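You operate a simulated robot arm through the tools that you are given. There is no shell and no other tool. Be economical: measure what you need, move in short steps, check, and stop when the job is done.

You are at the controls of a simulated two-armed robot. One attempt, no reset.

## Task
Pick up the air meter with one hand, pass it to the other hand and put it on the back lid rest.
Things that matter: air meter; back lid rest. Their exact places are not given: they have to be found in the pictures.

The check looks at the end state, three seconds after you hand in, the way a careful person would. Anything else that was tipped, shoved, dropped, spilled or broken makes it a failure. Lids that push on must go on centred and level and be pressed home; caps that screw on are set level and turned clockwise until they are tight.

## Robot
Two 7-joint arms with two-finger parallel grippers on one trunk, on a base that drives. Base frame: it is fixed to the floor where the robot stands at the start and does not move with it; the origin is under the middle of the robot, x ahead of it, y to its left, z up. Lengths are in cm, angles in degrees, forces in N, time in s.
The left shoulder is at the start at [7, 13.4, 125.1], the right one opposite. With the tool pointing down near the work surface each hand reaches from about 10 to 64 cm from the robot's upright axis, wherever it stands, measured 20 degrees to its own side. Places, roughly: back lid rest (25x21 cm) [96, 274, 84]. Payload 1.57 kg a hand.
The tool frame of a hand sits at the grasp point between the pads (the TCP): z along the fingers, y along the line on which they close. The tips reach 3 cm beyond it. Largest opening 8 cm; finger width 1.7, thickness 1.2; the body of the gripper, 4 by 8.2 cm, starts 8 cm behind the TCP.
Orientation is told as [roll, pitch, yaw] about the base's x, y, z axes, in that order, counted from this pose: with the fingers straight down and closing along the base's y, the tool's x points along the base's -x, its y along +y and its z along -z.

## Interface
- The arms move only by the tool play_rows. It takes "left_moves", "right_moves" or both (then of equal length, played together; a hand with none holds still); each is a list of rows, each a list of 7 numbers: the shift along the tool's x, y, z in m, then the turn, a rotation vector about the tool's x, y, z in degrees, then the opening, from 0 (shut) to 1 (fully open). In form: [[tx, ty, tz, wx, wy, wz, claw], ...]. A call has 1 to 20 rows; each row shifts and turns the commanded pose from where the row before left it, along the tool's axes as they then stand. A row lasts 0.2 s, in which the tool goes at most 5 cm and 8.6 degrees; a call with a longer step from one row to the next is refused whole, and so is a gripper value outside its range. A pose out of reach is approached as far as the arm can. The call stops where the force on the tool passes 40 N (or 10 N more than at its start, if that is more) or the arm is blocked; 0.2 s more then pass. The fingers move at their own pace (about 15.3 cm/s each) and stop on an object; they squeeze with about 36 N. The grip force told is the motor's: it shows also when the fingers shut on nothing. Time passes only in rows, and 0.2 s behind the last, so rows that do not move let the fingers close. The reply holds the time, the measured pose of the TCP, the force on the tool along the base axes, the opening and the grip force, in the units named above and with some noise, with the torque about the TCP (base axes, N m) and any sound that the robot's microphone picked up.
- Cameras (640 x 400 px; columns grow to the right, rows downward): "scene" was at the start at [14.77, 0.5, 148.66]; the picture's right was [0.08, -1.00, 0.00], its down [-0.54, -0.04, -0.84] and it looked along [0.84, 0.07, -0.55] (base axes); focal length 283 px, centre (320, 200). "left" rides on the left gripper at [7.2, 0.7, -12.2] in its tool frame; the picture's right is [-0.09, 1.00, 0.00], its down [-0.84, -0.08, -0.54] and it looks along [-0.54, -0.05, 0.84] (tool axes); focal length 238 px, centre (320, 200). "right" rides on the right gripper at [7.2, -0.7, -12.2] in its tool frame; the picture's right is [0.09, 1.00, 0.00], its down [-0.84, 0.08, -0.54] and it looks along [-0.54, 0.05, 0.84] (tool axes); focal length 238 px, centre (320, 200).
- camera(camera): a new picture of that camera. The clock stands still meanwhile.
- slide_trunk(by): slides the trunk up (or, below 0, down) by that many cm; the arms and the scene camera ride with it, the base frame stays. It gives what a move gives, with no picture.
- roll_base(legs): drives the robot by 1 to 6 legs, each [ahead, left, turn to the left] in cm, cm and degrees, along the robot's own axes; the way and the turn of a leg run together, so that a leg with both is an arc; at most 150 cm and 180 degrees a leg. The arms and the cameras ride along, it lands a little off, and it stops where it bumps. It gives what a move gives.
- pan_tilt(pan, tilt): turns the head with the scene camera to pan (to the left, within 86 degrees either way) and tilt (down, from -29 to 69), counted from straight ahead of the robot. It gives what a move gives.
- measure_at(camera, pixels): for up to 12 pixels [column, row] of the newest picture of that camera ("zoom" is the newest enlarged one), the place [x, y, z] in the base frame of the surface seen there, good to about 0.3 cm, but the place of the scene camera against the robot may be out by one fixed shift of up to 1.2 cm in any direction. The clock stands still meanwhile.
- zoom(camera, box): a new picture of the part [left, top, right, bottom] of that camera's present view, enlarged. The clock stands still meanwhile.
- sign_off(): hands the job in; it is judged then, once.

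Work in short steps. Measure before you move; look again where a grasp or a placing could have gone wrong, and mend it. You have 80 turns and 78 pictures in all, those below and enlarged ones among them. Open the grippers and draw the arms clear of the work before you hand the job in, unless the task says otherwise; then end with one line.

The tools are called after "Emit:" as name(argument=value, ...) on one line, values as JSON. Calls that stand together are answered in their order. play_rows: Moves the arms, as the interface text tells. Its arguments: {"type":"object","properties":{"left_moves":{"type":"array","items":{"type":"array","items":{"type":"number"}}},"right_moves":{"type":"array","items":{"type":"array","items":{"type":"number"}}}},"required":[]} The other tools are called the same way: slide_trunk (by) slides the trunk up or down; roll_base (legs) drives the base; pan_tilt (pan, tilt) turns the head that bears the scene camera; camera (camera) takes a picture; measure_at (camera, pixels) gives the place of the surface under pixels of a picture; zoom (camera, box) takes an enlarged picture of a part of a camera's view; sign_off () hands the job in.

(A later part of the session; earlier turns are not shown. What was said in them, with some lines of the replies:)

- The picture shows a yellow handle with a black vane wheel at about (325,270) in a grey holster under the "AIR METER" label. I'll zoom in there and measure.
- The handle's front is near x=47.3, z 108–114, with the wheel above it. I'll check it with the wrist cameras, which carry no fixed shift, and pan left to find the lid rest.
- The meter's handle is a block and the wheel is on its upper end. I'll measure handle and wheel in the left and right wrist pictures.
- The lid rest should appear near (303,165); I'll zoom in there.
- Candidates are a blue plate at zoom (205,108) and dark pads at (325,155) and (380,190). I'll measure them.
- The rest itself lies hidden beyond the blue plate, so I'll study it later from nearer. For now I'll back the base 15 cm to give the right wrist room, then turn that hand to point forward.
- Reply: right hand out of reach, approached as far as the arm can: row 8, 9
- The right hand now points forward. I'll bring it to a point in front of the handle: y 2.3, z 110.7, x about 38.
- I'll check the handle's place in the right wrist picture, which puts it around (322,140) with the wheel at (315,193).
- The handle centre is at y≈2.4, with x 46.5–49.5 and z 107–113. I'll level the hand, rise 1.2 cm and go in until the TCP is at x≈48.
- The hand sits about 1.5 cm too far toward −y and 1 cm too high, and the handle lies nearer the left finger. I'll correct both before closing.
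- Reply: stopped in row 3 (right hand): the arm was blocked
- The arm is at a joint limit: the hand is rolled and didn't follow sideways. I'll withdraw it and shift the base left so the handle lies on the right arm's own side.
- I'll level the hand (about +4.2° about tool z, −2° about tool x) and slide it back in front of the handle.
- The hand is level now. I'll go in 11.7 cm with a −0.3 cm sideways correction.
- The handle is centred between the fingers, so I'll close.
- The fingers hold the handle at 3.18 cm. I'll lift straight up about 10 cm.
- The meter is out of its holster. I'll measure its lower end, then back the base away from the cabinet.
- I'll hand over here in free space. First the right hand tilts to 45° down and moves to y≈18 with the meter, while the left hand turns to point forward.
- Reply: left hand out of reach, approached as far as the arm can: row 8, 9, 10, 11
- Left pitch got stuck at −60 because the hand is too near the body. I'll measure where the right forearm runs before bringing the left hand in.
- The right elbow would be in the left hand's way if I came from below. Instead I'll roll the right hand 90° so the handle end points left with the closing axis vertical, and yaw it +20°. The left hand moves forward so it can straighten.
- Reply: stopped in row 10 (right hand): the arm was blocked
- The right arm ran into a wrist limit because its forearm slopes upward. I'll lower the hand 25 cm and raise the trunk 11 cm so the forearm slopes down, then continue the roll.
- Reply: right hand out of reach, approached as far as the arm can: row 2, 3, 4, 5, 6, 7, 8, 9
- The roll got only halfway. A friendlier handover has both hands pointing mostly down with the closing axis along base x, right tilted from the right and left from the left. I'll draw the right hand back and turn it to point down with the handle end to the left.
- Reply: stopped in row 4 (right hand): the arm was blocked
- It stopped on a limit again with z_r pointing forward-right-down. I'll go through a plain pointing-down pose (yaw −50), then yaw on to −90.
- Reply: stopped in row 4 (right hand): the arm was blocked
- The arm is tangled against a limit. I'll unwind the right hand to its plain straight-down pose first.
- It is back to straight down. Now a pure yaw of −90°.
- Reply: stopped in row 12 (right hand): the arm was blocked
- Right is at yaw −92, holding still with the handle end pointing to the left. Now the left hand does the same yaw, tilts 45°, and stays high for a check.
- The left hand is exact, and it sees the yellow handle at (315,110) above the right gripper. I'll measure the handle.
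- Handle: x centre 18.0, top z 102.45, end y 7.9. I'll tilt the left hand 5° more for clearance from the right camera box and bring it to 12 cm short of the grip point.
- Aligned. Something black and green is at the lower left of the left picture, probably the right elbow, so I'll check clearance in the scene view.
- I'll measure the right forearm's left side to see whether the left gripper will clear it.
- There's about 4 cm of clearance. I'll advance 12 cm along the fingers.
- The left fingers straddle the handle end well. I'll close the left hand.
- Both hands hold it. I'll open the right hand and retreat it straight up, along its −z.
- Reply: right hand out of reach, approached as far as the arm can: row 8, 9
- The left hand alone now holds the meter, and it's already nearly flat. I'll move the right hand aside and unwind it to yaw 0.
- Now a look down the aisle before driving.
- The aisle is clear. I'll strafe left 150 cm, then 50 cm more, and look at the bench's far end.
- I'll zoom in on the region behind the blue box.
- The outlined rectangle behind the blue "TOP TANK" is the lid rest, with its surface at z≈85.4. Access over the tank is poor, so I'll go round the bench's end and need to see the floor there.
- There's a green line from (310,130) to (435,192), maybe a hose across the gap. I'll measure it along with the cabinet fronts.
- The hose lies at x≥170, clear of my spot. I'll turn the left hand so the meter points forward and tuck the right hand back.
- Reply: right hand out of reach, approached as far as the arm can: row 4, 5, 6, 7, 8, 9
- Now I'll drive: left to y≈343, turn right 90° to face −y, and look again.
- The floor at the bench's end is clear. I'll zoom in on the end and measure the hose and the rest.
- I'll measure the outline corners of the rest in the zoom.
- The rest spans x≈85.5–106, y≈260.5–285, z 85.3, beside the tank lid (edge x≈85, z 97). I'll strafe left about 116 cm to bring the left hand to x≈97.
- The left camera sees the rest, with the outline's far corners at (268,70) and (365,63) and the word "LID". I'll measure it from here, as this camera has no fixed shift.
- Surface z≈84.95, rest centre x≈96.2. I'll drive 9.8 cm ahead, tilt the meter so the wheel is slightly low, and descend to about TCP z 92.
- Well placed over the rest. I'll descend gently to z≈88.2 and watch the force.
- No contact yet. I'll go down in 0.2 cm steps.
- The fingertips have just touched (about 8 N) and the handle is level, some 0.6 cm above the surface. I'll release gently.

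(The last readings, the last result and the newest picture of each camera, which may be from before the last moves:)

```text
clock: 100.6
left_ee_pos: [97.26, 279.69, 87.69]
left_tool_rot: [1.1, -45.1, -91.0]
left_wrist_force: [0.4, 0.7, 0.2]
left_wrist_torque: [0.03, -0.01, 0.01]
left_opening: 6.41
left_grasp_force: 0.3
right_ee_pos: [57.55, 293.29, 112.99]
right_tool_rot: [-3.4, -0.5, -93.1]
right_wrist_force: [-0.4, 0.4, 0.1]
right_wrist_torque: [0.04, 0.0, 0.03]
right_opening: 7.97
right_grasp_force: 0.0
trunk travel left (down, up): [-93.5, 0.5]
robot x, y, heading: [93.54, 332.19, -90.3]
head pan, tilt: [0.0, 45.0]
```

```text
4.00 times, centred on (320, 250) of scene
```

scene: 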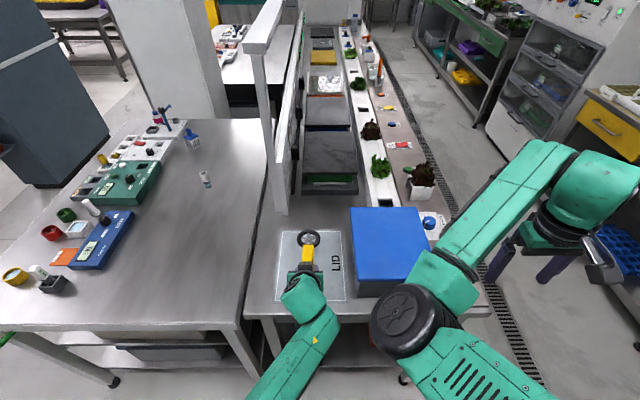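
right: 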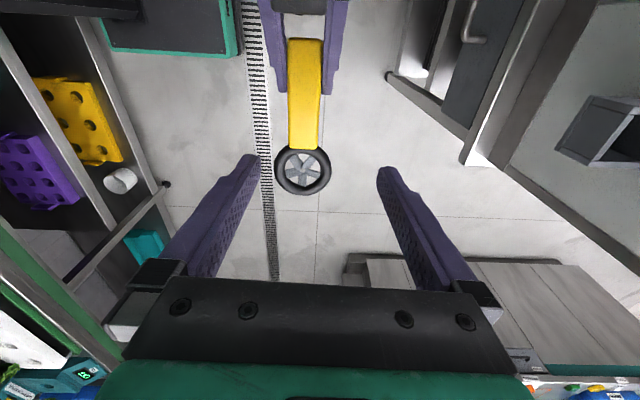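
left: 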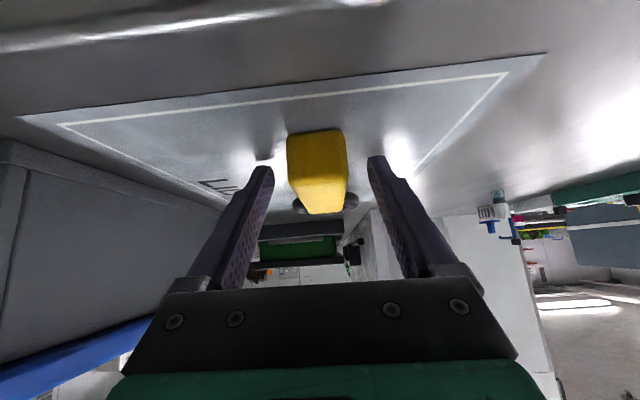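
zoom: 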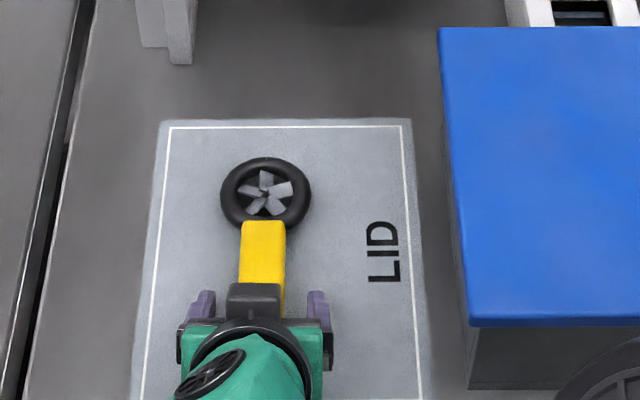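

The meter has settled flat inside the outline, between the open fingers. I'll retreat along the fingers, up and back.

Emit:
play_rows(left_moves=[[0, 0, -0.01, 0, 0, 0, 0.9], [0, 0, -0.02, 0, 0, 0, 1], [0, 0, -0.03, 0, 0, 0, 1], [0, 0, -0.04, 0, 0, 0, 1], [0, 0, -0.04, 0, 0, 0, 1], [0, 0, -0.04, 0, 0, 0, 1], [0, 0, -0.04, 0, 0, 0, 1]])

Emit:
roll_base(legs=[[-15, 0, 0]])

Emit:
camera(camera="scene")

Emit:
camera(camera="left")

```text
clock: 102.2
left_ee_pos: [98.13, 295.66, 102.52]
left_tool_rot: [8.1, -45.8, -99.3]
left_wrist_force: [-0.1, 0.7, -0.3]
left_wrist_torque: [-0.02, -0.02, 0.01]
left_opening: 8.01
left_grasp_force: 0.0
right_ee_pos: [57.68, 293.36, 113.09]
right_tool_rot: [-3.3, -0.5, -93.0]
right_wrist_force: [-0.4, 0.6, -0.3]
right_wrist_torque: [-0.03, 0.02, -0.01]
right_opening: 8.01
right_grasp_force: 0.0
trunk travel left (down, up): [-93.5, 0.5]
robot x, y, heading: [93.25, 332.12, -90.4]
head pan, tilt: [0.0, 45.0]
```

```text
clock: 103.6
left_ee_pos: [98.13, 310.54, 102.17]
left_tool_rot: [7.8, -45.0, -99.2]
left_wrist_force: [0.2, -0.5, 0.5]
left_wrist_torque: [-0.02, -0.01, -0.01]
left_opening: 7.98
left_grasp_force: 0.0
right_ee_pos: [57.81, 307.68, 112.86]
right_tool_rot: [-3.2, -0.2, -93.0]
right_wrist_force: [-0.2, -0.3, 0.1]
right_wrist_torque: [0.0, 0.0, -0.02]
right_opening: 8.01
right_grasp_force: 0.1
trunk travel left (down, up): [-93.5, 0.5]
robot x, y, heading: [93.6, 347.04, -90.7]
head pan, tilt: [0.0, 45.0]
```

```text
22 pictures are left
```

scene: 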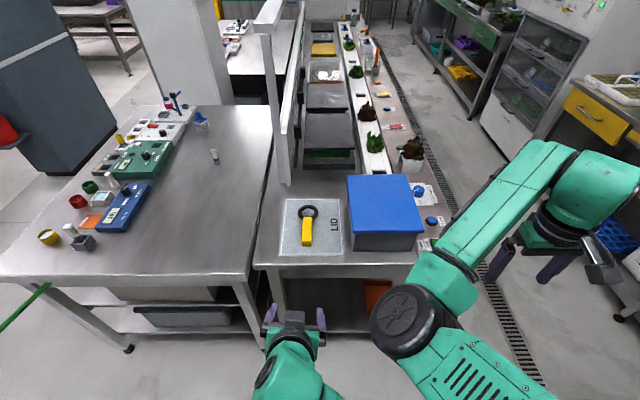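

```text
21 pictures are left
```

left: 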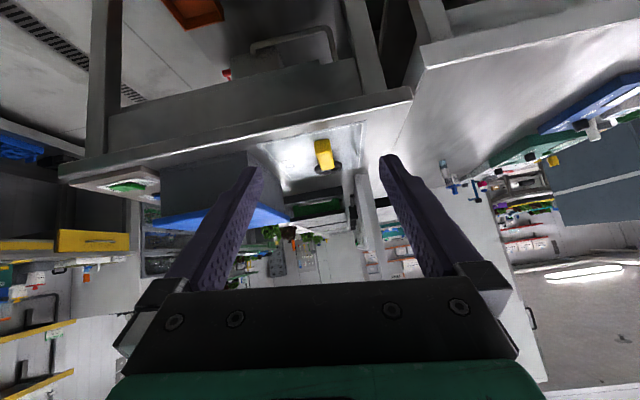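

The meter lies flat inside the outlined lid rest at about (308,228), both grippers are open and clear, and nothing nearby looks disturbed. I'm handing in.

Emit:
sign_off()

```text
The job is handed in.
```

The right hand took the air meter from its holster and passed it to the left hand, which laid it flat on the back lid rest; the job is handed in.
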